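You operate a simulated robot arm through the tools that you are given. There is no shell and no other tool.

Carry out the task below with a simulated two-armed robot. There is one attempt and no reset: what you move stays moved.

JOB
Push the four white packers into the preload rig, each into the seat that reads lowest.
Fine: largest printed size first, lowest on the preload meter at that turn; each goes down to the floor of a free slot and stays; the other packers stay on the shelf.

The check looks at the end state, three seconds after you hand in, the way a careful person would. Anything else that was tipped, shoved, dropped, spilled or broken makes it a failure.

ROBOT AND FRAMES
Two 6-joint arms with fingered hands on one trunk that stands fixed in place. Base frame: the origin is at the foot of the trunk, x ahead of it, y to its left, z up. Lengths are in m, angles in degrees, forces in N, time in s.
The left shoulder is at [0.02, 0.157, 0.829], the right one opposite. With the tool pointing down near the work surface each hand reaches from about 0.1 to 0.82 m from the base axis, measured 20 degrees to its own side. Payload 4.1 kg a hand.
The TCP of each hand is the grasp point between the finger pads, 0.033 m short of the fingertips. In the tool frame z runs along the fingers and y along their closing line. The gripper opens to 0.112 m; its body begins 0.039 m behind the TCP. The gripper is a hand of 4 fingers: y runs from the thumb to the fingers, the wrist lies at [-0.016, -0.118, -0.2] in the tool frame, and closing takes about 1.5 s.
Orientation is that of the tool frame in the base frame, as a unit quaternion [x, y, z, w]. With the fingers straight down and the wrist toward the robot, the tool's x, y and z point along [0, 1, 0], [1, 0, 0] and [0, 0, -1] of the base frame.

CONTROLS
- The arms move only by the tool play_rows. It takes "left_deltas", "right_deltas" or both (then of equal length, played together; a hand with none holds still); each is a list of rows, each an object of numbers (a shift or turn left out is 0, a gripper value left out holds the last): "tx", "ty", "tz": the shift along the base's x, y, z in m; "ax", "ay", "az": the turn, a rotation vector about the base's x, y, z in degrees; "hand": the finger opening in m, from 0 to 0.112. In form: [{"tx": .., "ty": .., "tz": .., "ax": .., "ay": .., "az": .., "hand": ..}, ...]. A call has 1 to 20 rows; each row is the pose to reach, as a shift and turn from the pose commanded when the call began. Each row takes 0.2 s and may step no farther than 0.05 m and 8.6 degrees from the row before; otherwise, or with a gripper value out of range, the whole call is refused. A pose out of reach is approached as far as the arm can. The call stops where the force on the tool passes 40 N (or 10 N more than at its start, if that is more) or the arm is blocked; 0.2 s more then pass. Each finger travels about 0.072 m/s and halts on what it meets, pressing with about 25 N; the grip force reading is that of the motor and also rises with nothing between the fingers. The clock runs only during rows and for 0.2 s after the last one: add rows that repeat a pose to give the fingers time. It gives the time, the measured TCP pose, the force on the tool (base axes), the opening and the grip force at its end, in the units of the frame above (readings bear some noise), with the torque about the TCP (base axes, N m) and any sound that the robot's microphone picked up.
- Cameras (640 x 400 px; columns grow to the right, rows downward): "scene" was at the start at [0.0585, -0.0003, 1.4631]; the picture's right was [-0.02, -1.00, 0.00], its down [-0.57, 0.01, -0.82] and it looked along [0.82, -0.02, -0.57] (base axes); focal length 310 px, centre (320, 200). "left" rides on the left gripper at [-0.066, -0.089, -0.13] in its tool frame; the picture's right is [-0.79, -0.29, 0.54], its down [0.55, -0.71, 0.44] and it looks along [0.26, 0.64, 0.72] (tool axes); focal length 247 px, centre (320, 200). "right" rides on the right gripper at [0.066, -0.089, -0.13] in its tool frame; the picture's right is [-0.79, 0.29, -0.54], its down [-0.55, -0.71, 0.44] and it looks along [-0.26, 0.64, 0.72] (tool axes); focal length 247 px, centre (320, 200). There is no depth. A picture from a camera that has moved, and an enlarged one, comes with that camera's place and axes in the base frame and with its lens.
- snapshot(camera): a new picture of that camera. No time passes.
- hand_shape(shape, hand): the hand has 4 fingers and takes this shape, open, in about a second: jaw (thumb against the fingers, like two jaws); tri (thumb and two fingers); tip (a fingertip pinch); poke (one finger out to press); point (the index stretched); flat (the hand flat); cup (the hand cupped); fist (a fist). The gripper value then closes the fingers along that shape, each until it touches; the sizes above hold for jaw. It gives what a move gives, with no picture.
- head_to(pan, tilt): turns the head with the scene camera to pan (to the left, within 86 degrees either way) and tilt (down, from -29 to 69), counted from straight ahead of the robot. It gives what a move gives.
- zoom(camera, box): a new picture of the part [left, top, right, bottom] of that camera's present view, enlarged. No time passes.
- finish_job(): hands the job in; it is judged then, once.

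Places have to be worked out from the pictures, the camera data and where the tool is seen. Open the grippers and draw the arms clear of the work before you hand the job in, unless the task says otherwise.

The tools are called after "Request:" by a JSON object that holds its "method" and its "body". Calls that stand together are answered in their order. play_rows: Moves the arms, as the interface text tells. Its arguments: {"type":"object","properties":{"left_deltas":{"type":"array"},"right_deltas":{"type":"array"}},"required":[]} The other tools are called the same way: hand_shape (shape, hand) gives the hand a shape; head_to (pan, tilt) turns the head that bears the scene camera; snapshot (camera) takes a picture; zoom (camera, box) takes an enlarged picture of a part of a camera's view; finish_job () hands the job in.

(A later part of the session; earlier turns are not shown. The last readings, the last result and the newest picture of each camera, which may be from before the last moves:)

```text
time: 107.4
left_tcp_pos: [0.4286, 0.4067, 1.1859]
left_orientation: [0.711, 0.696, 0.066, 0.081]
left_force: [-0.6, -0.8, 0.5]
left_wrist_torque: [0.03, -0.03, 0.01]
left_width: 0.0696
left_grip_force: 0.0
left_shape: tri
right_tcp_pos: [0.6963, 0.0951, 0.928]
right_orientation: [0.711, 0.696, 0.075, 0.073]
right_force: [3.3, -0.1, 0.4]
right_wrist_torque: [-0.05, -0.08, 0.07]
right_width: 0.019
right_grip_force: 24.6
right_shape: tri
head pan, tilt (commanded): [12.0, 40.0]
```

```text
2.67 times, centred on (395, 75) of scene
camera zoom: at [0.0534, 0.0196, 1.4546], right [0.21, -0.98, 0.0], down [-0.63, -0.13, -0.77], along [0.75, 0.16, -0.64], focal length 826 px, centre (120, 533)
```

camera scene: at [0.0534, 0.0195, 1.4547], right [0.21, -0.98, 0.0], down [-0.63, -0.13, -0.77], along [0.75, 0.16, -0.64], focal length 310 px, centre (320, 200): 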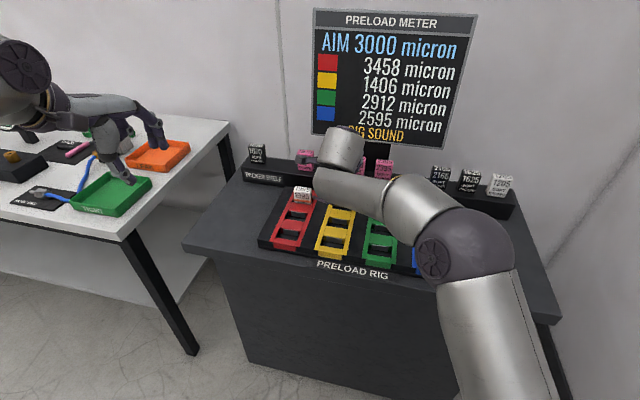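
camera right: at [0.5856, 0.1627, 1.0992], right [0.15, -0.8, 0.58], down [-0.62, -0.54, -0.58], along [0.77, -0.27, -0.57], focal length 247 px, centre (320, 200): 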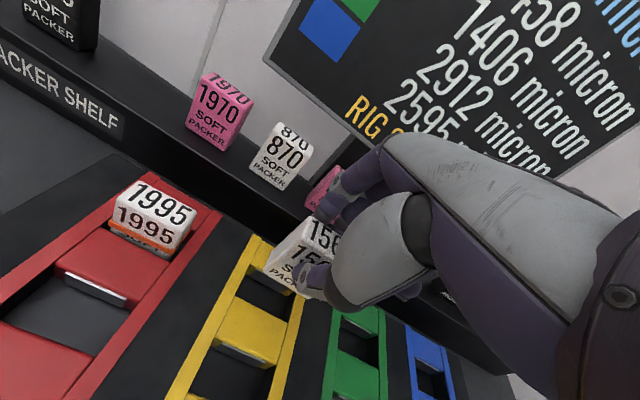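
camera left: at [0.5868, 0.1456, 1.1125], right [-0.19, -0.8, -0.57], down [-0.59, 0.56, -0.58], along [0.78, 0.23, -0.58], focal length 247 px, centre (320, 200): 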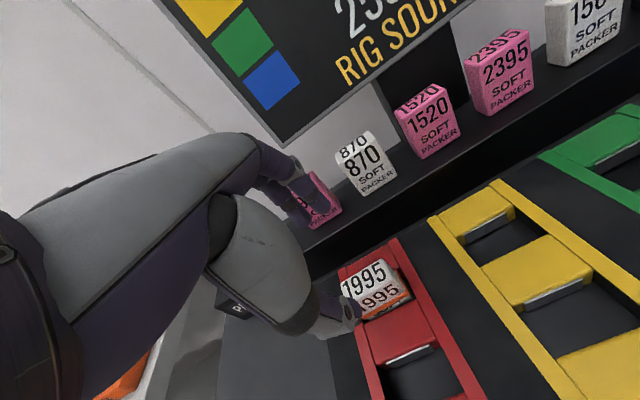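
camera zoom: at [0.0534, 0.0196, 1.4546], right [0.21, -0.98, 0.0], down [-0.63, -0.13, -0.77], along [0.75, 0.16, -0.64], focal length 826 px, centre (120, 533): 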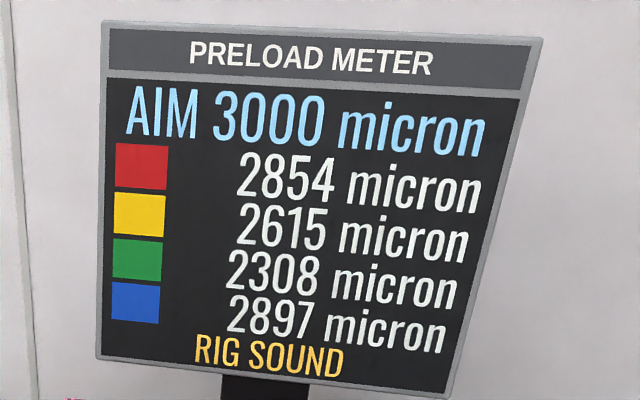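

The orange band appeared again; the meter now shows red 2854, yellow 2615, green 2308, blue 2897. I press on down to the floor.

Request:
{"method": "play_rows", "body": {"right_deltas": [{"tx": 0.0005, "tz": -0.001}, {"tx": 0.001, "tz": -0.002}, {"tx": 0.001, "tz": -0.002}]}}

Request:
{"method": "play_rows", "body": {"right_deltas": [{"tz": -0.001}, {"tz": -0.002}, {"tz": -0.002}]}}

```text
time: 108.2
left_tcp_pos: [0.4267, 0.4064, 1.1843]
left_orientation: [0.71, 0.696, 0.066, 0.081]
left_force: [0.6, -0.1, 0.1]
left_wrist_torque: [0.0, -0.01, 0.01]
left_width: 0.0693
left_grip_force: 0.3
left_shape: tri
right_tcp_pos: [0.6968, 0.096, 0.9258]
right_orientation: [0.711, 0.695, 0.075, 0.073]
right_force: [1.0, 0.6, -0.2]
right_wrist_torque: [-0.02, 0.01, 0.02]
right_width: 0.0192
right_grip_force: 25.2
right_shape: tri
head pan, tilt (commanded): [12.0, 40.0]
```

```text
time: 109.0
left_tcp_pos: [0.4285, 0.4072, 1.1851]
left_orientation: [0.711, 0.696, 0.065, 0.08]
left_force: [-0.2, -1.0, -0.1]
left_wrist_torque: [0.01, 0.0, -0.03]
left_width: 0.0696
left_grip_force: 0.2
left_shape: tri
right_tcp_pos: [0.6964, 0.096, 0.9249]
right_orientation: [0.712, 0.695, 0.075, 0.074]
right_force: [0.6, -0.4, 6.7]
right_wrist_torque: [-0.03, -0.01, 0.0]
right_width: 0.0195
right_grip_force: 25.0
right_shape: tri
head pan, tilt (commanded): [12.0, 40.0]
```

Floor contact (≈7 N). I press 1 mm more for certainty, then open only a little and rise straight up before opening further.

Request:
{"method": "play_rows", "body": {"right_deltas": [{"tz": -0.001}, {"tz": -0.001}, {"tz": 0.0, "hand": 0.026}, {"tz": 0.001, "hand": 0.034}, {"tz": 0.004, "hand": 0.04}, {"tz": 0.009, "hand": 0.045}, {"tz": 0.015, "hand": 0.05}, {"tz": 0.022, "hand": 0.05}, {"tz": 0.03, "hand": 0.05}, {"tz": 0.042, "hand": 0.05}, {"tz": 0.058, "hand": 0.05}, {"tz": 0.075, "hand": 0.05}, {"tz": 0.075, "hand": 0.05}]}}

Request:
{"method": "snapshot", "body": {"camera": "right"}}

Request:
{"method": "zoom", "body": {"camera": "right", "box": [200, 180, 380, 330]}}

```text
time: 111.8
left_tcp_pos: [0.4287, 0.4068, 1.1842]
left_orientation: [0.711, 0.695, 0.066, 0.08]
left_force: [-0.5, -1.0, 0.8]
left_wrist_torque: [-0.01, -0.01, -0.01]
left_width: 0.0696
left_grip_force: 0.0
left_shape: tri
right_tcp_pos: [0.6968, 0.0958, 1.001]
right_orientation: [0.711, 0.695, 0.075, 0.074]
right_force: [0.1, 0.7, 0.1]
right_wrist_torque: [-0.01, 0.01, 0.01]
right_width: 0.0494
right_grip_force: 0.0
right_shape: tri
head pan, tilt (commanded): [12.0, 40.0]
```

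```text
taken
camera right: at [0.5835, 0.1632, 1.1091], right [0.15, -0.8, 0.58], down [-0.62, -0.54, -0.58], along [0.77, -0.27, -0.57], focal length 247 px, centre (320, 200)
```

right: 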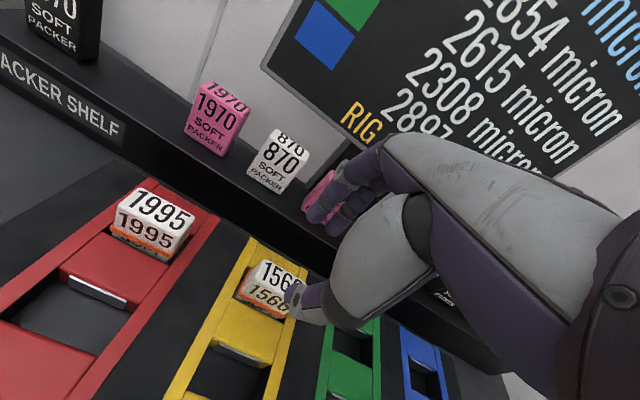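

```text
2.67 times, centred on (290, 255) of right
camera zoom: at [0.5835, 0.1632, 1.1091], right [0.15, -0.8, 0.58], down [-0.62, -0.54, -0.58], along [0.77, -0.27, -0.57], focal length 659 px, centre (400, 53)
```

zoom: 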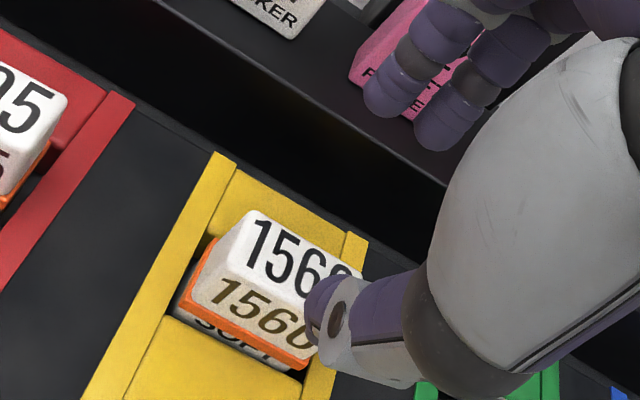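

1560 is seated in yellow with the band visible. Next is 1205 into green (2308, lowest). I raise and carry the right hand back and over to 1205 at the right end of the shelf (centre ≈[0.810, −0.319]).

Request:
{"method": "play_rows", "body": {"right_deltas": [{"tx": -0.02, "tz": 0.03}, {"tx": -0.05, "tz": 0.055}, {"tx": -0.07, "ty": -0.03, "tz": 0.075}, {"tx": -0.07, "ty": -0.075, "tz": 0.075}, {"tx": -0.07, "ty": -0.12, "tz": 0.075}, {"tx": -0.07, "ty": -0.165, "tz": 0.075}, {"tx": -0.07, "ty": -0.21, "tz": 0.075}, {"tx": -0.07, "ty": -0.255, "tz": 0.075}, {"tx": -0.06, "ty": -0.3, "tz": 0.075}, {"tx": -0.05, "ty": -0.345, "tz": 0.075}, {"tx": -0.03, "ty": -0.385, "tz": 0.075}, {"tx": 0.0, "ty": -0.413, "tz": 0.075}, {"tx": 0.035, "ty": -0.413, "tz": 0.068}, {"tx": 0.06, "ty": -0.413, "tz": 0.06}, {"tx": 0.06, "ty": -0.413, "tz": 0.06}]}}

Request:
{"method": "head_to", "body": {"pan": -1.4, "tilt": 34.5}}

Request:
{"method": "snapshot", "body": {"camera": "scene"}}

Request:
{"method": "snapshot", "body": {"camera": "right"}}

```text
time: 115.0
left_tcp_pos: [0.4275, 0.4064, 1.1864]
left_orientation: [0.71, 0.696, 0.066, 0.081]
left_force: [0.8, -0.1, 0.1]
left_wrist_torque: [-0.02, -0.03, -0.01]
left_width: 0.0695
left_grip_force: 0.0
left_shape: tri
right_tcp_pos: [0.7576, -0.3179, 1.058]
right_orientation: [0.711, 0.696, 0.075, 0.073]
right_force: [-0.3, 0.5, 0.6]
right_wrist_torque: [0.02, -0.01, -0.02]
right_width: 0.0494
right_grip_force: 0.1
right_shape: tri
head pan, tilt (commanded): [12.0, 40.0]
```

```text
time: 115.8
left_tcp_pos: [0.4293, 0.4067, 1.1849]
left_orientation: [0.711, 0.695, 0.066, 0.081]
left_force: [-0.3, -0.1, -0.7]
left_wrist_torque: [-0.02, -0.01, -0.02]
left_width: 0.0695
left_grip_force: 0.1
left_shape: tri
right_tcp_pos: [0.7573, -0.3181, 1.0589]
right_orientation: [0.711, 0.695, 0.074, 0.073]
right_force: [-0.5, -0.2, -1.1]
right_wrist_torque: [0.01, -0.01, 0.01]
right_width: 0.0495
right_grip_force: 0.0
right_shape: tri
head pan, tilt (commanded): [-1.4, 34.5]
```

```text
taken
camera scene: at [0.0585, -0.0002, 1.463], right [-0.02, -1.0, 0.0], down [-0.57, 0.01, -0.82], along [0.82, -0.02, -0.57], focal length 310 px, centre (320, 200)
```

scene: 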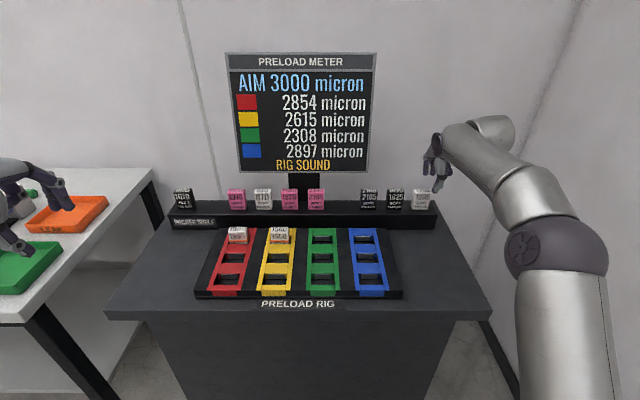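

```text
taken
camera right: at [0.6437, -0.2507, 1.1677], right [0.15, -0.8, 0.58], down [-0.62, -0.54, -0.58], along [0.77, -0.27, -0.57], focal length 247 px, centre (320, 200)
```

right: 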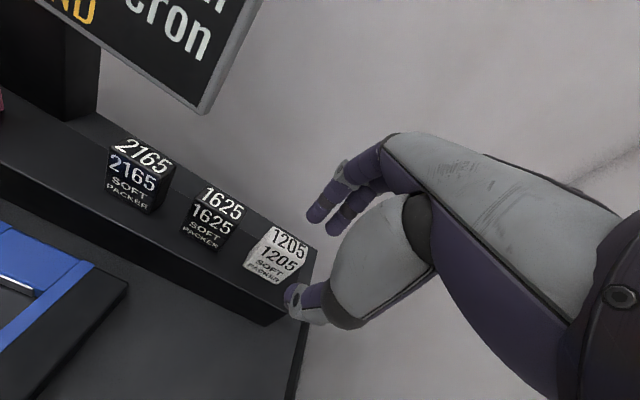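

Good pose. I zoom to verify the alignment on 1205 from both cameras.

Request:
{"method": "zoom", "body": {"camera": "scene", "box": [390, 140, 470, 220]}}

Request:
{"method": "zoom", "body": {"camera": "right", "box": [200, 150, 380, 330]}}

Request:
{"method": "zoom", "body": {"camera": "scene", "box": [210, 215, 330, 305]}}

```text
5.00 times, centred on (430, 180) of scene
camera zoom: at [0.0585, -0.0002, 1.463], right [-0.02, -1.0, 0.0], down [-0.57, 0.01, -0.82], along [0.82, -0.02, -0.57], focal length 1548 px, centre (-230, 300)
```

zoom: 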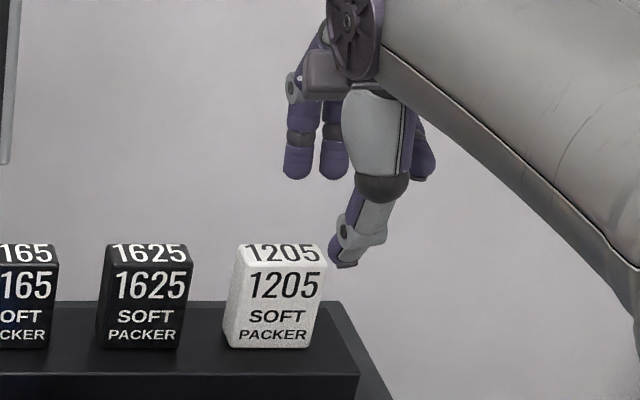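

```text
2.22 times, centred on (290, 240) of right
camera zoom: at [0.6437, -0.2507, 1.1677], right [0.15, -0.8, 0.58], down [-0.62, -0.54, -0.58], along [0.77, -0.27, -0.57], focal length 549 px, centre (387, 111)
```

zoom: 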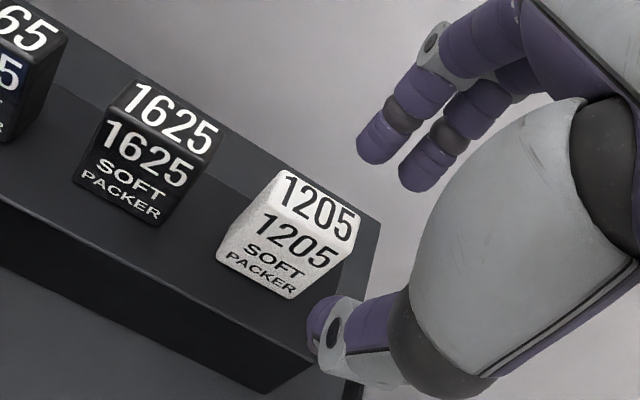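

```text
4.44 times, centred on (270, 260) of scene
camera zoom: at [0.0585, -0.0002, 1.463], right [-0.02, -1.0, 0.0], down [-0.57, 0.01, -0.82], along [0.82, -0.02, -0.57], focal length 1376 px, centre (542, -67)
```

zoom: 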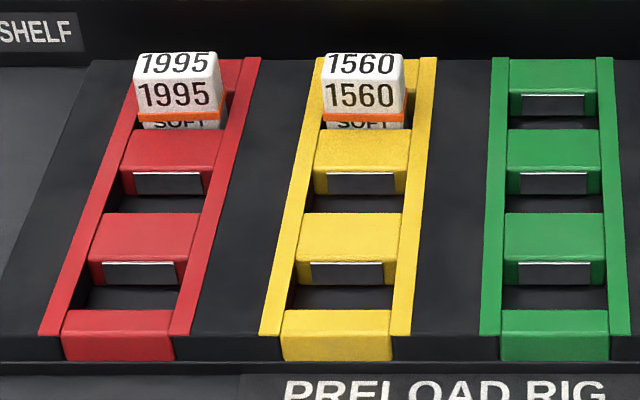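

1205's front is at x≈0.80, y≈−0.32. I open to 0.066 and move to hover over it.

Request:
{"method": "play_rows", "body": {"right_deltas": [{"hand": 0.066}, {"tx": 0.015, "ty": -0.001, "tz": -0.008, "hand": 0.066}, {"tx": 0.03, "ty": -0.001, "tz": -0.02}, {"tx": 0.0395, "ty": -0.001, "tz": -0.034}, {"tx": 0.0395, "ty": -0.001, "tz": -0.034}]}}

Request:
{"method": "zoom", "body": {"camera": "right", "box": [200, 150, 380, 330]}}

Request:
{"method": "zoom", "body": {"camera": "scene", "box": [390, 140, 470, 220]}}

```text
time: 117.0
left_tcp_pos: [0.428, 0.4064, 1.1854]
left_orientation: [0.711, 0.696, 0.066, 0.082]
left_force: [-0.3, -0.6, 0.5]
left_wrist_torque: [0.02, 0.0, 0.02]
left_width: 0.0696
left_grip_force: 0.0
left_shape: tri
right_tcp_pos: [0.7937, -0.319, 1.0244]
right_orientation: [0.711, 0.696, 0.075, 0.072]
right_force: [-0.1, 0.2, -0.8]
right_wrist_torque: [0.02, 0.02, -0.02]
right_width: 0.0652
right_grip_force: 0.0
right_shape: tri
right hand out of reach, approached as far as the arm can: row 4, 5
head pan, tilt (commanded): [-1.4, 34.5]
```

```text
2.22 times, centred on (290, 240) of right
camera zoom: at [0.68, -0.2511, 1.1331], right [0.15, -0.8, 0.58], down [-0.62, -0.54, -0.58], along [0.77, -0.27, -0.57], focal length 549 px, centre (387, 111)
```

zoom: 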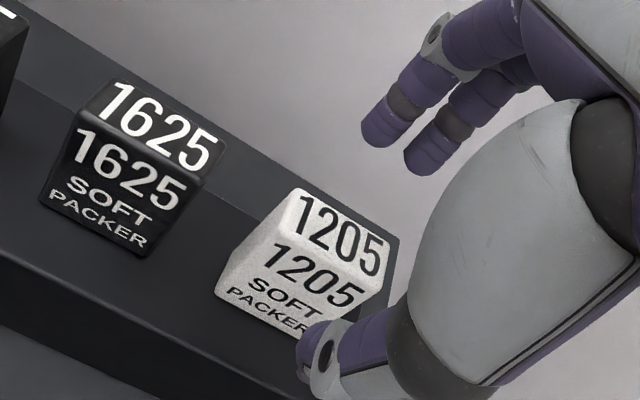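

```text
5.00 times, centred on (430, 180) of scene
camera zoom: at [0.0584, -0.0003, 1.463], right [-0.02, -1.0, 0.0], down [-0.57, 0.01, -0.82], along [0.82, -0.02, -0.57], focal length 1548 px, centre (-230, 300)
```

zoom: 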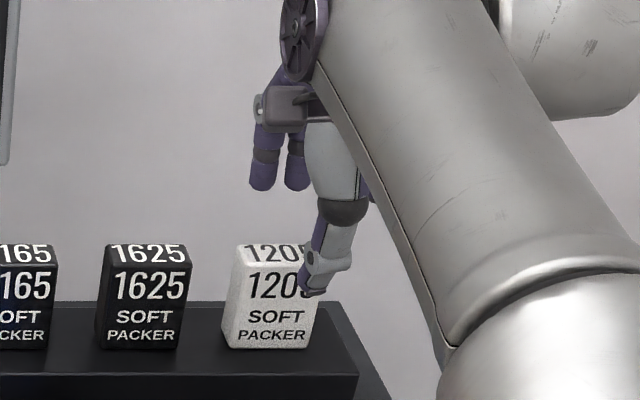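

Fingers straddle 1205 well. I descend diagonally to grip height.

Request:
{"method": "play_rows", "body": {"right_deltas": [{"tx": 0.001, "tz": -0.01}, {"tx": 0.004, "tz": -0.02}, {"tx": 0.008, "tz": -0.03}, {"tx": 0.012, "tz": -0.04}, {"tx": 0.0147, "tz": -0.05}, {"tx": 0.0147, "tz": -0.05}]}}

Request:
{"method": "zoom", "body": {"camera": "right", "box": [200, 150, 380, 330]}}

Request:
{"method": "zoom", "body": {"camera": "scene", "box": [390, 140, 470, 220]}}

```text
time: 118.4
left_tcp_pos: [0.4295, 0.4058, 1.1854]
left_orientation: [0.71, 0.696, 0.065, 0.08]
left_force: [1.0, 0.5, 0.5]
left_wrist_torque: [-0.01, 0.0, 0.01]
left_width: 0.0698
left_grip_force: 0.1
left_shape: tri
right_tcp_pos: [0.8068, -0.3169, 0.9742]
right_orientation: [0.711, 0.695, 0.075, 0.072]
right_force: [-0.6, 0.2, 0.3]
right_wrist_torque: [-0.03, 0.02, -0.01]
right_width: 0.0656
right_grip_force: 0.1
right_shape: tri
head pan, tilt (commanded): [-1.4, 34.5]
```

```text
2.22 times, centred on (290, 240) of right
camera zoom: at [0.6944, -0.2499, 1.0837], right [0.15, -0.8, 0.58], down [-0.62, -0.54, -0.58], along [0.77, -0.27, -0.57], focal length 549 px, centre (387, 111)
```

zoom: 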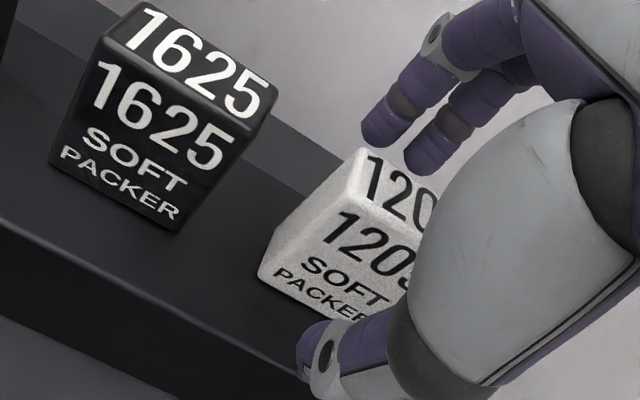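

```text
5.00 times, centred on (430, 180) of scene
camera zoom: at [0.0585, -0.0003, 1.463], right [-0.02, -1.0, 0.0], down [-0.57, 0.01, -0.82], along [0.82, -0.02, -0.57], focal length 1548 px, centre (-230, 300)
```

zoom: 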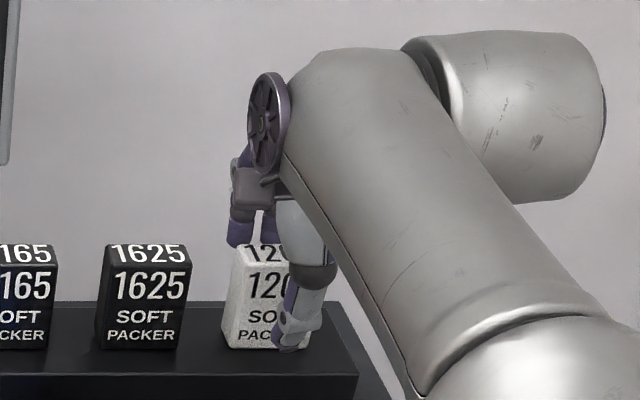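

Very similar to the successful 1560 pre-grip. I nudge 2 mm forward and close gently.

Request:
{"method": "play_rows", "body": {"right_deltas": [{"tx": 0.002, "hand": 0.055}, {"tx": 0.002, "hand": 0.043}, {"tx": 0.002, "hand": 0.036}, {"tx": 0.002, "hand": 0.031}, {"tx": 0.002, "hand": 0.026}, {"tx": 0.002, "hand": 0.022}, {"tx": 0.002, "hand": 0.018}, {"tx": 0.002, "hand": 0.018}, {"tx": 0.002, "hand": 0.018}]}}

Request:
{"method": "zoom", "body": {"camera": "right", "box": [200, 150, 380, 330]}}

Request:
{"method": "zoom", "body": {"camera": "scene", "box": [390, 140, 470, 220]}}

```text
time: 120.4
left_tcp_pos: [0.4289, 0.4077, 1.1853]
left_orientation: [0.711, 0.696, 0.065, 0.08]
left_force: [0.4, -0.4, 0.3]
left_wrist_torque: [-0.01, 0.01, -0.01]
left_width: 0.0698
left_grip_force: 0.0
left_shape: tri
right_tcp_pos: [0.8085, -0.3179, 0.9745]
right_orientation: [0.71, 0.697, 0.075, 0.072]
right_force: [-0.8, -0.4, 0.3]
right_wrist_torque: [0.02, 0.0, -0.01]
right_width: 0.0196
right_grip_force: 24.9
right_shape: tri
head pan, tilt (commanded): [-1.4, 34.5]
```

```text
2.22 times, centred on (290, 240) of right
camera zoom: at [0.6953, -0.2498, 1.0834], right [0.15, -0.8, 0.58], down [-0.62, -0.54, -0.58], along [0.77, -0.27, -0.57], focal length 549 px, centre (387, 111)
```

zoom: 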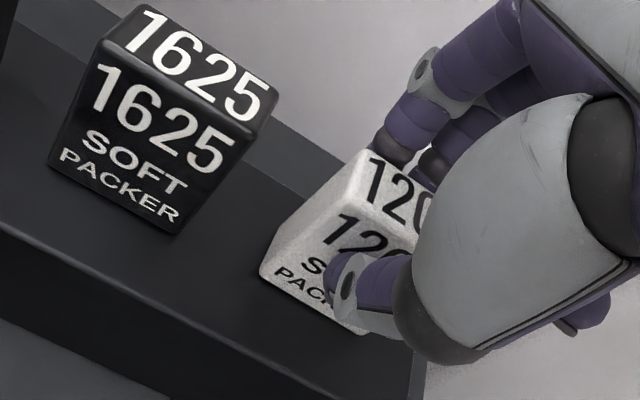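

```text
5.00 times, centred on (430, 180) of scene
camera zoom: at [0.0585, -0.0003, 1.463], right [-0.02, -1.0, 0.0], down [-0.57, 0.01, -0.82], along [0.82, -0.02, -0.57], focal length 1548 px, centre (-230, 300)
```

zoom: 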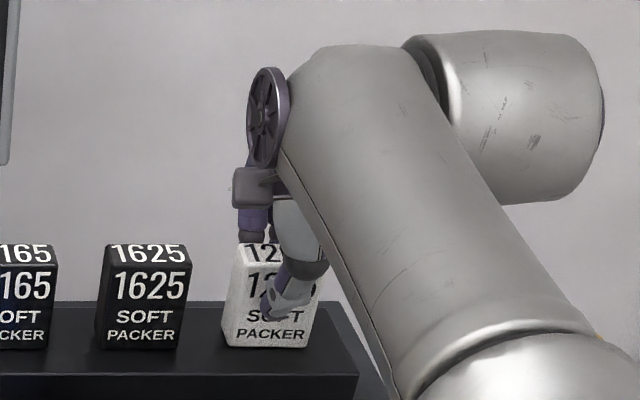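

1205 is gripped without moving. I lift, draw back, and carry it over the far green slot (centre ≈[0.70, −0.022]).

Request:
{"method": "play_rows", "body": {"right_deltas": [{"tz": 0.006}, {"tx": -0.003, "tz": 0.014}, {"tx": -0.01, "tz": 0.024}, {"tx": -0.022, "tz": 0.036}, {"tx": -0.042, "tz": 0.046}, {"tx": -0.067, "tz": 0.052}, {"tx": -0.095, "tz": 0.054}, {"tx": -0.097, "ty": 0.03, "tz": 0.054}, {"tx": -0.099, "ty": 0.07, "tz": 0.05}, {"tx": -0.102, "ty": 0.11, "tz": 0.045}, {"tx": -0.105, "ty": 0.15, "tz": 0.04}, {"tx": -0.108, "ty": 0.19, "tz": 0.035}, {"tx": -0.111, "ty": 0.23, "tz": 0.028}, {"tx": -0.114, "ty": 0.27, "tz": 0.02}, {"tx": -0.114, "ty": 0.298, "tz": 0.016}, {"tx": -0.114, "ty": 0.298, "tz": 0.016}]}}

Request:
{"method": "snapshot", "body": {"camera": "right"}}

Request:
{"method": "zoom", "body": {"camera": "right", "box": [210, 200, 370, 320]}}

Request:
{"method": "snapshot", "body": {"camera": "scene"}}

```text
time: 123.8
left_tcp_pos: [0.4292, 0.4081, 1.1844]
left_orientation: [0.71, 0.696, 0.066, 0.081]
left_force: [0.3, 0.6, -0.2]
left_wrist_torque: [-0.02, 0.0, -0.01]
left_width: 0.0698
left_grip_force: 0.0
left_shape: tri
right_tcp_pos: [0.6942, -0.0189, 0.9916]
right_orientation: [0.711, 0.696, 0.074, 0.073]
right_force: [0.0, 0.6, -0.7]
right_wrist_torque: [0.04, -0.01, 0.0]
right_width: 0.0191
right_grip_force: 25.2
right_shape: tri
right hand out of reach, approached as far as the arm can: row 1, 2
head pan, tilt (commanded): [-1.4, 34.5]
```

```text
taken
camera right: at [0.5807, 0.0475, 1.1014], right [0.15, -0.8, 0.58], down [-0.62, -0.54, -0.58], along [0.77, -0.27, -0.57], focal length 247 px, centre (320, 200)
```

right: 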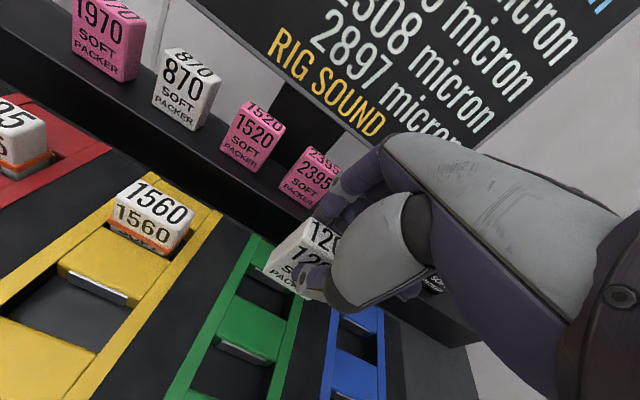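

```text
3.33 times, centred on (290, 260) of right
camera zoom: at [0.5807, 0.0475, 1.1014], right [0.15, -0.8, 0.58], down [-0.62, -0.54, -0.58], along [0.77, -0.27, -0.57], focal length 823 px, centre (420, 0)
```

zoom: 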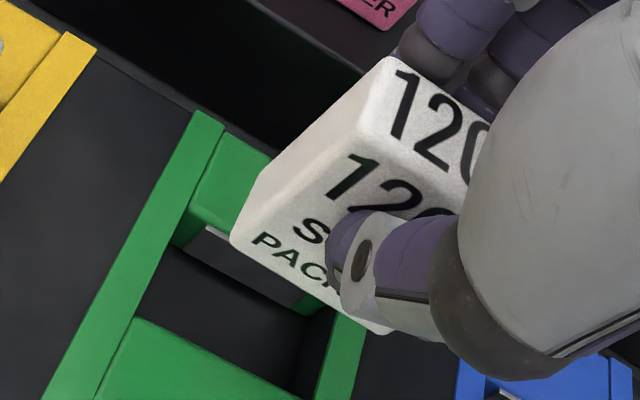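

```text
taken
camera scene: at [0.0585, -0.0003, 1.463], right [-0.02, -1.0, 0.0], down [-0.57, 0.01, -0.82], along [0.82, -0.02, -0.57], focal length 310 px, centre (320, 200)
```

scene: 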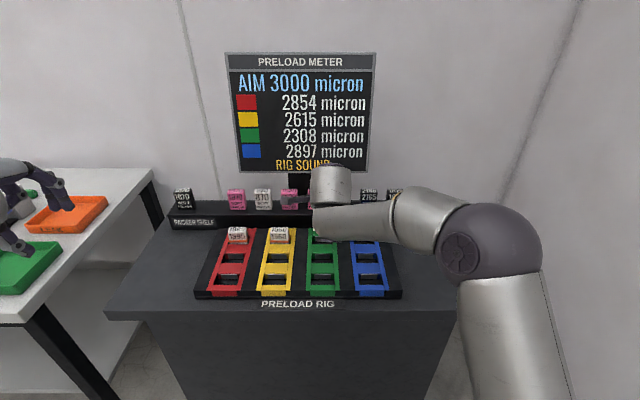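

Green is still the lowest (2308). The view matches the yellow case; packer is ~1 mm from centred. I descend to ~7 mm above the rig top and check.

Request:
{"method": "play_rows", "body": {"right_deltas": [{"tz": -0.01}, {"tz": -0.02}, {"tz": -0.03}, {"tz": -0.037}, {"tz": -0.037}]}}

Request:
{"method": "zoom", "body": {"camera": "right", "box": [210, 200, 370, 320]}}

```text
time: 125.0
left_tcp_pos: [0.4293, 0.4068, 1.1843]
left_orientation: [0.711, 0.696, 0.066, 0.08]
left_force: [-1.0, -0.5, 0.0]
left_wrist_torque: [0.01, -0.05, -0.02]
left_width: 0.0695
left_grip_force: 0.1
left_shape: tri
right_tcp_pos: [0.695, -0.0193, 0.9521]
right_orientation: [0.711, 0.695, 0.076, 0.073]
right_force: [0.9, -0.8, -0.4]
right_wrist_torque: [-0.03, 0.01, 0.0]
right_width: 0.0191
right_grip_force: 24.7
right_shape: tri
head pan, tilt (commanded): [-1.4, 34.5]
```

```text
3.33 times, centred on (290, 260) of right
camera zoom: at [0.5821, 0.0478, 1.0621], right [0.15, -0.8, 0.58], down [-0.62, -0.54, -0.58], along [0.77, -0.27, -0.57], focal length 823 px, centre (420, 0)
```

zoom: 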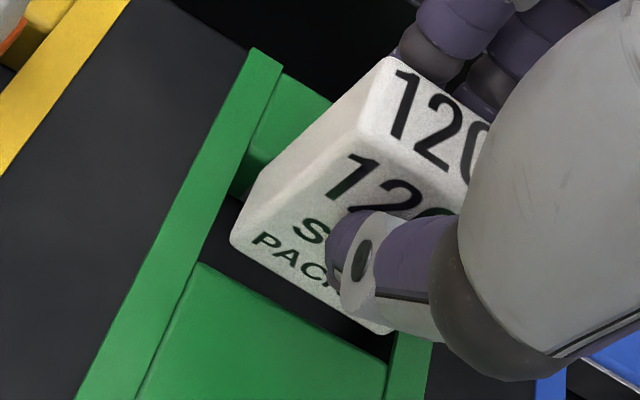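

Centred in y to within a millimetre, ~4.7 mm front gap. I shift 1 mm toward me and lower it in.

Request:
{"method": "play_rows", "body": {"right_deltas": [{"tx": -0.001, "tz": -0.005}, {"tx": -0.001, "tz": -0.01}, {"tx": -0.001, "tz": -0.015}, {"tx": -0.001, "tz": -0.02}, {"tx": -0.001, "tz": -0.023}, {"tx": -0.001, "tz": -0.023}]}}

Request:
{"method": "play_rows", "body": {"right_deltas": [{"tz": -0.001}, {"tz": -0.002}, {"tz": -0.003}, {"tz": -0.003}]}}

```text
time: 126.4
left_tcp_pos: [0.4282, 0.407, 1.1854]
left_orientation: [0.711, 0.696, 0.065, 0.081]
left_force: [0.2, 0.2, -0.9]
left_wrist_torque: [0.0, -0.01, 0.0]
left_width: 0.0695
left_grip_force: 0.0
left_shape: tri
right_tcp_pos: [0.6949, -0.02, 0.9301]
right_orientation: [0.71, 0.696, 0.075, 0.073]
right_force: [2.0, -0.4, 0.3]
right_wrist_torque: [-0.02, -0.08, 0.06]
right_width: 0.0195
right_grip_force: 24.6
right_shape: tri
head pan, tilt (commanded): [-1.4, 34.5]
```

```text
time: 127.4
left_tcp_pos: [0.428, 0.4066, 1.1852]
left_orientation: [0.711, 0.695, 0.066, 0.08]
left_force: [-0.1, 0.6, 0.1]
left_wrist_torque: [0.0, -0.02, 0.01]
left_width: 0.0697
left_grip_force: 0.0
left_shape: tri
right_tcp_pos: [0.6964, -0.0193, 0.927]
right_orientation: [0.711, 0.696, 0.074, 0.072]
right_force: [1.1, 0.1, 0.8]
right_wrist_torque: [-0.02, -0.03, 0.01]
right_width: 0.0196
right_grip_force: 25.1
right_shape: tri
head pan, tilt (commanded): [-1.4, 34.5]
```

Small side force only, no floor yet. I go down another 2–3 mm to find the floor.

Request:
{"method": "play_rows", "body": {"right_deltas": [{"tz": -0.001}, {"tz": -0.002}, {"tz": -0.002}]}}

Request:
{"method": "zoom", "body": {"camera": "right", "box": [210, 200, 370, 320]}}

Request:
{"method": "zoom", "body": {"camera": "scene", "box": [220, 50, 380, 180]}}

```text
time: 128.2
left_tcp_pos: [0.4301, 0.4078, 1.1844]
left_orientation: [0.711, 0.696, 0.066, 0.081]
left_force: [0.3, 0.8, 0.7]
left_wrist_torque: [0.0, 0.01, 0.04]
left_width: 0.0697
left_grip_force: 0.1
left_shape: tri
right_tcp_pos: [0.6964, -0.0198, 0.9263]
right_orientation: [0.712, 0.695, 0.075, 0.073]
right_force: [-0.5, -1.2, 2.8]
right_wrist_torque: [0.0, 0.01, 0.02]
right_width: 0.0195
right_grip_force: 24.8
right_shape: tri
head pan, tilt (commanded): [-1.4, 34.5]
```

```text
3.33 times, centred on (290, 260) of right
camera zoom: at [0.5825, 0.0476, 1.035], right [0.15, -0.8, 0.58], down [-0.62, -0.54, -0.58], along [0.77, -0.27, -0.57], focal length 823 px, centre (420, 0)
```

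zoom: 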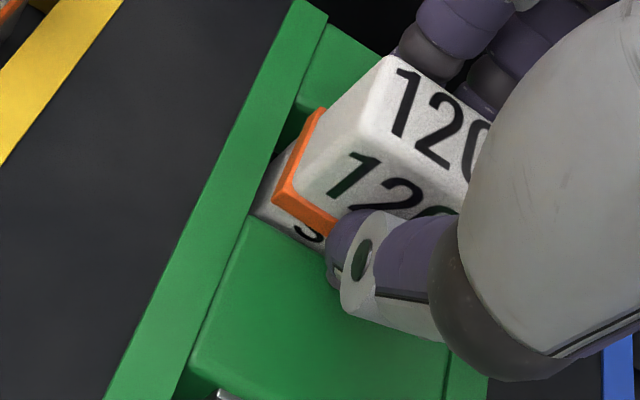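

```text
3.08 times, centred on (300, 115) of scene
camera zoom: at [0.0584, -0.0003, 1.463], right [-0.02, -1.0, 0.0], down [-0.57, 0.01, -0.82], along [0.82, -0.02, -0.57], focal length 953 px, centre (382, 462)
```

zoom: 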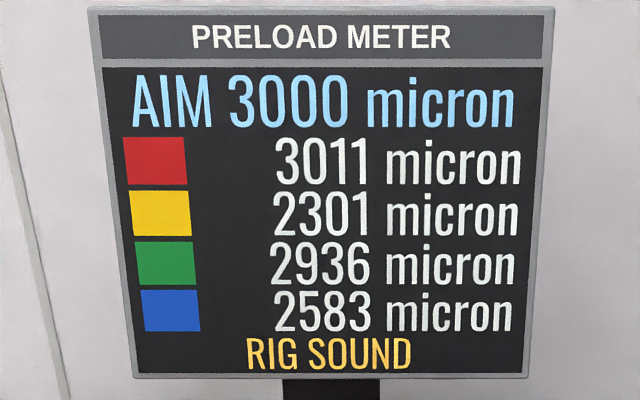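

Meter now: red 3011, yellow 2301, green 2936, blue 2583. I press to the floor, open a little and rise.

Request:
{"method": "play_rows", "body": {"right_deltas": [{"tz": -0.001}, {"tz": -0.002}, {"tz": -0.002}]}}

Request:
{"method": "play_rows", "body": {"right_deltas": [{"tz": 0.001}, {"tz": 0.0015, "hand": 0.026}, {"tz": 0.002, "hand": 0.034}, {"tz": 0.005, "hand": 0.04}, {"tz": 0.01, "hand": 0.045}, {"tz": 0.016, "hand": 0.05}, {"tz": 0.023, "hand": 0.05}, {"tz": 0.031, "hand": 0.05}, {"tz": 0.043, "hand": 0.05}, {"tz": 0.058, "hand": 0.05}, {"tz": 0.075, "hand": 0.05}, {"tz": 0.075, "hand": 0.05}]}}

Request:
{"method": "zoom", "body": {"camera": "right", "box": [200, 180, 380, 330]}}

```text
time: 129.0
left_tcp_pos: [0.4279, 0.4072, 1.185]
left_orientation: [0.71, 0.696, 0.066, 0.081]
left_force: [-0.7, 0.4, 0.0]
left_wrist_torque: [-0.04, -0.02, 0.0]
left_width: 0.0695
left_grip_force: 0.0
left_shape: tri
right_tcp_pos: [0.697, -0.0189, 0.9253]
right_orientation: [0.712, 0.694, 0.075, 0.074]
right_force: [1.2, -1.2, 11.5]
right_wrist_torque: [-0.04, -0.01, 0.02]
right_width: 0.0194
right_grip_force: 24.7
right_shape: tri
head pan, tilt (commanded): [-1.4, 34.5]
```

```text
time: 131.6
left_tcp_pos: [0.4292, 0.4072, 1.1849]
left_orientation: [0.711, 0.695, 0.065, 0.081]
left_force: [-0.9, 0.0, -0.5]
left_wrist_torque: [0.0, 0.0, 0.0]
left_width: 0.0698
left_grip_force: 0.1
left_shape: tri
right_tcp_pos: [0.6952, -0.0206, 0.9981]
right_orientation: [0.711, 0.695, 0.075, 0.074]
right_force: [0.4, -0.2, -0.3]
right_wrist_torque: [0.0, 0.02, 0.04]
right_width: 0.0494
right_grip_force: 0.0
right_shape: tri
head pan, tilt (commanded): [-1.4, 34.5]
```

```text
2.67 times, centred on (290, 255) of right
camera zoom: at [0.5824, 0.0463, 1.1076], right [0.15, -0.8, 0.58], down [-0.62, -0.54, -0.58], along [0.77, -0.27, -0.57], focal length 659 px, centre (400, 53)
```

zoom: 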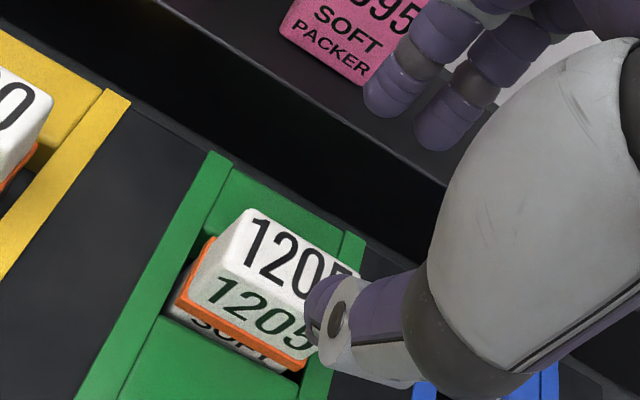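

1205 is seated in green. Last: 870 into the lowest reading, yellow (2301), whose near slot is free and well clear of 1560. I first retreat the right arm up, back and out.

Request:
{"method": "play_rows", "body": {"right_deltas": [{"tx": -0.02, "tz": 0.03}, {"tx": -0.05, "ty": -0.02, "tz": 0.06}, {"tx": -0.08, "ty": -0.05, "tz": 0.08}, {"tx": -0.11, "ty": -0.085, "tz": 0.1}, {"tx": -0.14, "ty": -0.12, "tz": 0.115}, {"tx": -0.17, "ty": -0.155, "tz": 0.13}, {"tx": -0.2, "ty": -0.19, "tz": 0.145}, {"tx": -0.23, "ty": -0.225, "tz": 0.16}, {"tx": -0.26, "ty": -0.26, "tz": 0.175}, {"tx": -0.28, "ty": -0.3, "tz": 0.185}, {"tx": -0.28, "ty": -0.34, "tz": 0.185}, {"tx": -0.28, "ty": -0.34, "tz": 0.185}]}}

Request:
{"method": "play_rows", "body": {"left_deltas": [{"tx": 0.03, "ty": -0.023, "tz": -0.011, "hand": 0.066}, {"tx": 0.06, "ty": -0.046, "tz": -0.022}, {"tx": 0.09, "ty": -0.07, "tz": -0.034}, {"tx": 0.12, "ty": -0.093, "tz": -0.045}, {"tx": 0.15, "ty": -0.116, "tz": -0.056}, {"tx": 0.18, "ty": -0.139, "tz": -0.067}, {"tx": 0.21, "ty": -0.162, "tz": -0.078}, {"tx": 0.24, "ty": -0.185, "tz": -0.089}, {"tx": 0.27, "ty": -0.208, "tz": -0.1}, {"tx": 0.3, "ty": -0.231, "tz": -0.111}, {"tx": 0.33, "ty": -0.2546, "tz": -0.122}, {"tx": 0.3366, "ty": -0.2546, "tz": -0.125}, {"tx": 0.3366, "ty": -0.2546, "tz": -0.125}]}}

Request:
{"method": "snapshot", "body": {"camera": "scene"}}

Request:
{"method": "snapshot", "body": {"camera": "left"}}

```text
refused: row 4 steps farther than a row can; nothing moved
```

```text
time: 134.4
left_tcp_pos: [0.7681, 0.1518, 1.0589]
left_orientation: [0.711, 0.696, 0.067, 0.081]
left_force: [-1.3, 0.4, -0.2]
left_wrist_torque: [0.01, -0.02, 0.02]
left_width: 0.0663
left_grip_force: 0.2
left_shape: tri
right_tcp_pos: [0.6968, -0.0214, 0.9968]
right_orientation: [0.711, 0.695, 0.074, 0.073]
right_force: [0.1, 0.7, 1.2]
right_wrist_torque: [0.02, 0.01, 0.0]
right_width: 0.0495
right_grip_force: 0.1
right_shape: tri
head pan, tilt (commanded): [-1.4, 34.5]
```

```text
taken
camera scene: at [0.0585, -0.0003, 1.463], right [-0.02, -1.0, 0.0], down [-0.57, 0.01, -0.82], along [0.82, -0.02, -0.57], focal length 310 px, centre (320, 200)
```

scene: 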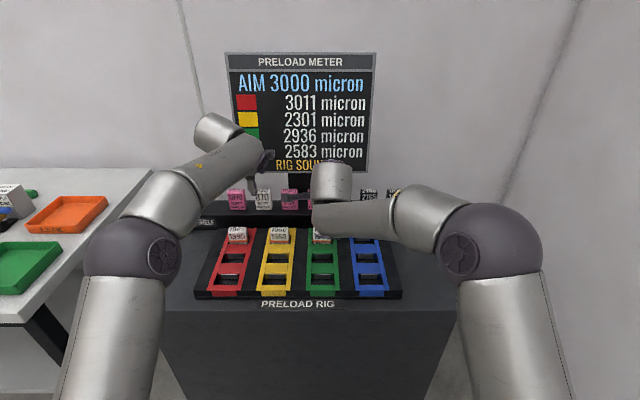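

```text
taken
camera left: at [0.6532, 0.0893, 1.1675], right [-0.19, -0.8, -0.57], down [-0.59, 0.56, -0.58], along [0.78, 0.23, -0.58], focal length 247 px, centre (320, 200)
```

left: 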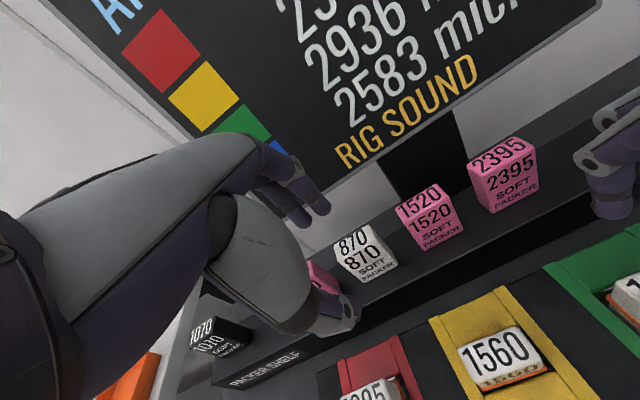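

The right-arm retreat was refused for step size while the left arm moved fine (no contact). I now retreat the right arm with smaller steps.

Request:
{"method": "play_rows", "body": {"right_deltas": [{"tx": -0.02, "tz": 0.03}, {"tx": -0.05, "ty": -0.02, "tz": 0.055}, {"tx": -0.08, "ty": -0.045, "tz": 0.075}, {"tx": -0.105, "ty": -0.075, "tz": 0.095}, {"tx": -0.13, "ty": -0.105, "tz": 0.11}, {"tx": -0.155, "ty": -0.135, "tz": 0.125}, {"tx": -0.18, "ty": -0.165, "tz": 0.14}, {"tx": -0.205, "ty": -0.195, "tz": 0.15}, {"tx": -0.23, "ty": -0.225, "tz": 0.16}, {"tx": -0.255, "ty": -0.255, "tz": 0.17}, {"tx": -0.27, "ty": -0.285, "tz": 0.18}, {"tx": -0.28, "ty": -0.32, "tz": 0.185}, {"tx": -0.28, "ty": -0.34, "tz": 0.185}, {"tx": -0.28, "ty": -0.34, "tz": 0.185}]}}

Request:
{"method": "snapshot", "body": {"camera": "scene"}}

Request:
{"method": "zoom", "body": {"camera": "left", "box": [250, 130, 450, 350]}}

Request:
{"method": "zoom", "body": {"camera": "scene", "box": [220, 140, 300, 220]}}

```text
time: 137.4
left_tcp_pos: [0.7684, 0.1505, 1.0584]
left_orientation: [0.711, 0.696, 0.066, 0.081]
left_force: [0.0, 0.1, 0.2]
left_wrist_torque: [-0.02, -0.02, -0.03]
left_width: 0.0664
left_grip_force: 0.1
left_shape: tri
right_tcp_pos: [0.4151, -0.3591, 1.185]
right_orientation: [0.711, 0.696, 0.074, 0.073]
right_force: [0.5, 0.1, -0.4]
right_wrist_torque: [0.06, -0.02, 0.0]
right_width: 0.0495
right_grip_force: 0.1
right_shape: tri
head pan, tilt (commanded): [-1.4, 34.5]
```

```text
taken
camera scene: at [0.0585, -0.0002, 1.463], right [-0.02, -1.0, 0.0], down [-0.57, 0.01, -0.82], along [0.82, -0.02, -0.57], focal length 310 px, centre (320, 200)
```

scene: 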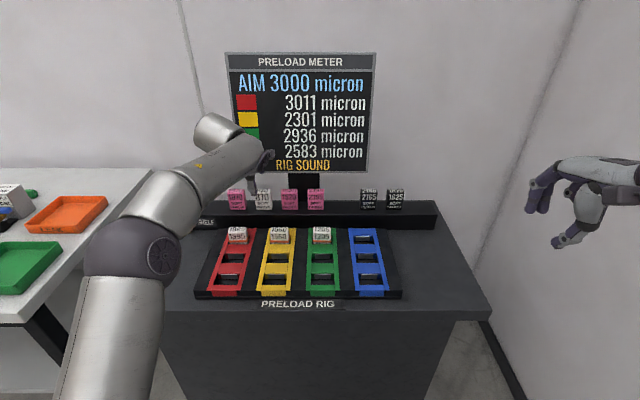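

```text
1.82 times, centred on (350, 240) of left
camera zoom: at [0.6531, 0.0894, 1.1676], right [-0.19, -0.8, -0.57], down [-0.59, 0.56, -0.58], along [0.78, 0.23, -0.58], focal length 449 px, centre (266, 127)
```

zoom: 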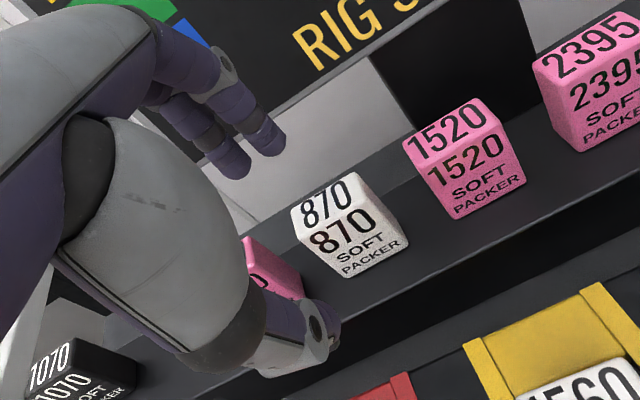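

```text
5.00 times, centred on (260, 180) of scene
camera zoom: at [0.0585, -0.0002, 1.463], right [-0.02, -1.0, 0.0], down [-0.57, 0.01, -0.82], along [0.82, -0.02, -0.57], focal length 1548 px, centre (620, 300)
```

zoom: 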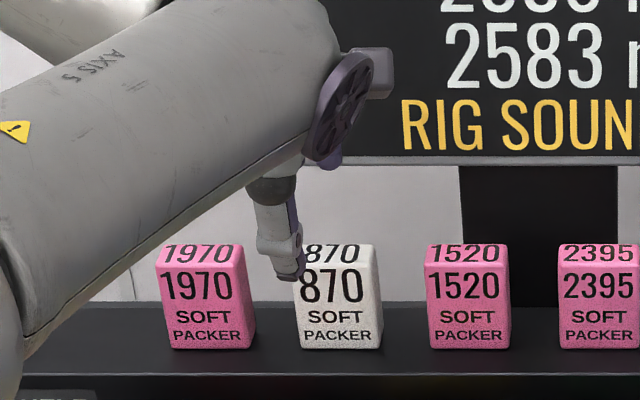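

Right arm is clear. 870's centre is about [0.823, 0.149]. I move the left hand to hover over it.

Request:
{"method": "play_rows", "body": {"left_deltas": [{"tx": 0.012, "ty": -0.001, "tz": -0.01}, {"tx": 0.024, "ty": -0.003, "tz": -0.022}, {"tx": 0.034, "ty": -0.003, "tz": -0.036}, {"tx": 0.034, "ty": -0.003, "tz": -0.036}]}}

Request:
{"method": "zoom", "body": {"camera": "left", "box": [250, 130, 450, 350]}}

Request:
{"method": "zoom", "body": {"camera": "scene", "box": [220, 140, 300, 220]}}

```text
time: 138.4
left_tcp_pos: [0.8009, 0.1497, 1.0224]
left_orientation: [0.71, 0.696, 0.066, 0.08]
left_force: [-0.3, 0.2, 0.5]
left_wrist_torque: [-0.03, 0.01, -0.05]
left_width: 0.0664
left_grip_force: 0.0
left_shape: tri
right_tcp_pos: [0.4158, -0.3589, 1.1843]
right_orientation: [0.711, 0.696, 0.075, 0.072]
right_force: [0.7, 0.3, -0.4]
right_wrist_torque: [0.0, 0.02, 0.0]
right_width: 0.0496
right_grip_force: 0.0
right_shape: tri
head pan, tilt (commanded): [-1.4, 34.5]
```

```text
1.82 times, centred on (350, 240) of left
camera zoom: at [0.6865, 0.0873, 1.1316], right [-0.19, -0.8, -0.57], down [-0.59, 0.56, -0.58], along [0.78, 0.23, -0.58], focal length 449 px, centre (266, 127)
```

zoom: 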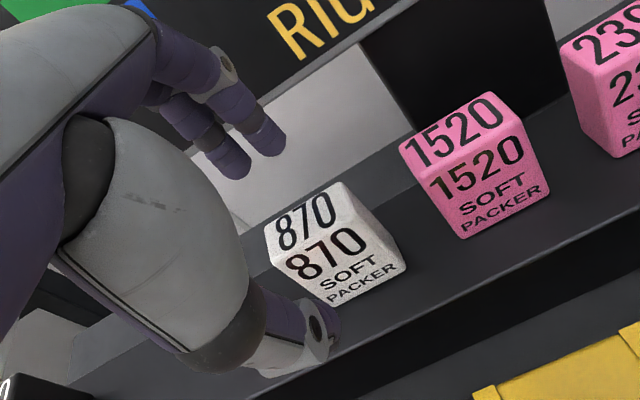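

```text
5.00 times, centred on (260, 180) of scene
camera zoom: at [0.0584, -0.0002, 1.463], right [-0.02, -1.0, 0.0], down [-0.57, 0.01, -0.82], along [0.82, -0.02, -0.57], focal length 1548 px, centre (620, 300)
```

zoom: 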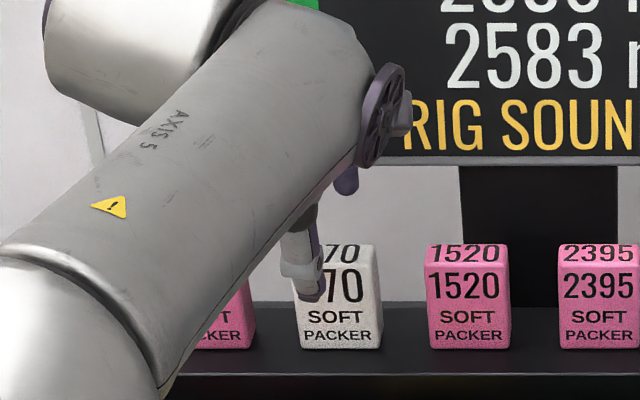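

The hand is aligned over 870 (front x≈0.812, y≈0.148). I descend diagonally, narrowing to 0.058 to stay clear of the meter.

Request:
{"method": "play_rows", "body": {"left_deltas": [{"tx": 0.001, "ty": -0.001, "tz": -0.01, "hand": 0.066}, {"tx": 0.006, "ty": -0.001, "tz": -0.021, "hand": 0.064}, {"tx": 0.011, "ty": -0.001, "tz": -0.031, "hand": 0.061}, {"tx": 0.0155, "ty": -0.001, "tz": -0.04, "hand": 0.058}, {"tx": 0.0185, "ty": -0.001, "tz": -0.048, "hand": 0.058}, {"tx": 0.0185, "ty": -0.001, "tz": -0.048, "hand": 0.058}]}}

Request:
{"method": "zoom", "body": {"camera": "left", "box": [250, 130, 450, 350]}}

Request:
{"method": "zoom", "body": {"camera": "scene", "box": [220, 140, 300, 220]}}

```text
time: 139.8
left_tcp_pos: [0.8195, 0.1496, 0.9746]
left_orientation: [0.712, 0.695, 0.065, 0.08]
left_force: [-0.7, 0.4, -0.2]
left_wrist_torque: [0.05, -0.02, 0.03]
left_width: 0.0586
left_grip_force: 0.1
left_shape: tri
right_tcp_pos: [0.4157, -0.3589, 1.1847]
right_orientation: [0.711, 0.696, 0.075, 0.073]
right_force: [-0.6, 0.2, 0.1]
right_wrist_torque: [0.01, 0.0, 0.01]
right_width: 0.0495
right_grip_force: 0.0
right_shape: tri
head pan, tilt (commanded): [-1.4, 34.5]
```

```text
1.82 times, centred on (350, 240) of left
camera zoom: at [0.7045, 0.086, 1.0839], right [-0.19, -0.8, -0.57], down [-0.59, 0.56, -0.58], along [0.78, 0.23, -0.58], focal length 449 px, centre (266, 127)
```

zoom: 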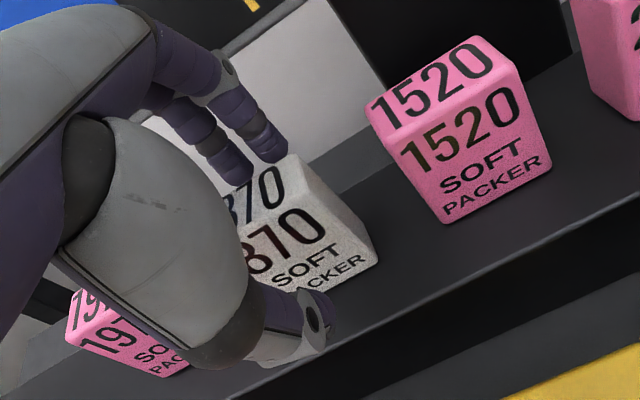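

```text
5.00 times, centred on (260, 180) of scene
camera zoom: at [0.0585, -0.0002, 1.463], right [-0.02, -1.0, 0.0], down [-0.57, 0.01, -0.82], along [0.82, -0.02, -0.57], focal length 1548 px, centre (620, 300)
```

zoom: 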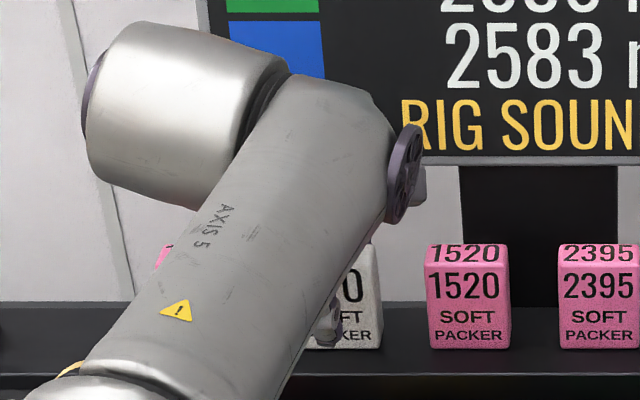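

The picture matches the successful 1995 pre-grip. I nudge +2 mm forward and 1.5 mm right, then close gently.

Request:
{"method": "play_rows", "body": {"left_deltas": [{"tx": 0.002, "ty": -0.0015, "hand": 0.05}, {"tx": 0.002, "ty": -0.0015, "hand": 0.042}, {"tx": 0.002, "ty": -0.0015, "hand": 0.036}, {"tx": 0.002, "ty": -0.0015, "hand": 0.031}, {"tx": 0.002, "ty": -0.0015, "hand": 0.026}, {"tx": 0.002, "ty": -0.0015, "hand": 0.022}, {"tx": 0.002, "ty": -0.0015, "hand": 0.018}, {"tx": 0.002, "ty": -0.0015, "hand": 0.018}, {"tx": 0.002, "ty": -0.0015, "hand": 0.018}]}}

Request:
{"method": "zoom", "body": {"camera": "left", "box": [250, 130, 450, 350]}}

```text
time: 141.8
left_tcp_pos: [0.82, 0.147, 0.9743]
left_orientation: [0.711, 0.696, 0.066, 0.081]
left_force: [-0.1, 0.6, -0.3]
left_wrist_torque: [0.04, 0.04, -0.02]
left_width: 0.0191
left_grip_force: 25.1
left_shape: tri
left hand out of reach, approached as far as the arm can: row 1
right_tcp_pos: [0.4165, -0.3589, 1.184]
right_orientation: [0.711, 0.695, 0.075, 0.073]
right_force: [0.2, 0.0, 0.0]
right_wrist_torque: [0.01, 0.02, 0.02]
right_width: 0.0496
right_grip_force: 0.0
right_shape: tri
head pan, tilt (commanded): [-1.4, 34.5]
```

```text
1.82 times, centred on (350, 240) of left
camera zoom: at [0.7046, 0.0836, 1.0831], right [-0.19, -0.8, -0.57], down [-0.59, 0.56, -0.58], along [0.78, 0.23, -0.58], focal length 449 px, centre (266, 127)
```

zoom: 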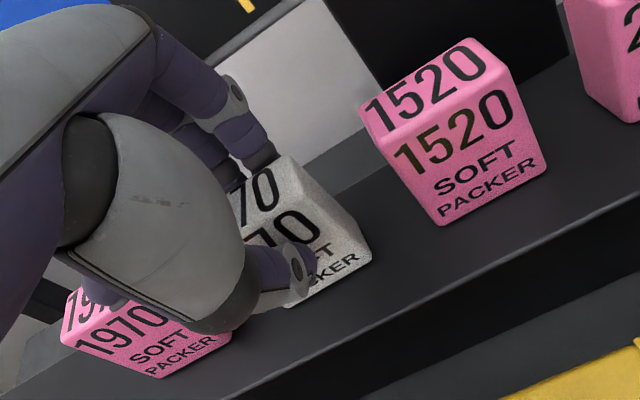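

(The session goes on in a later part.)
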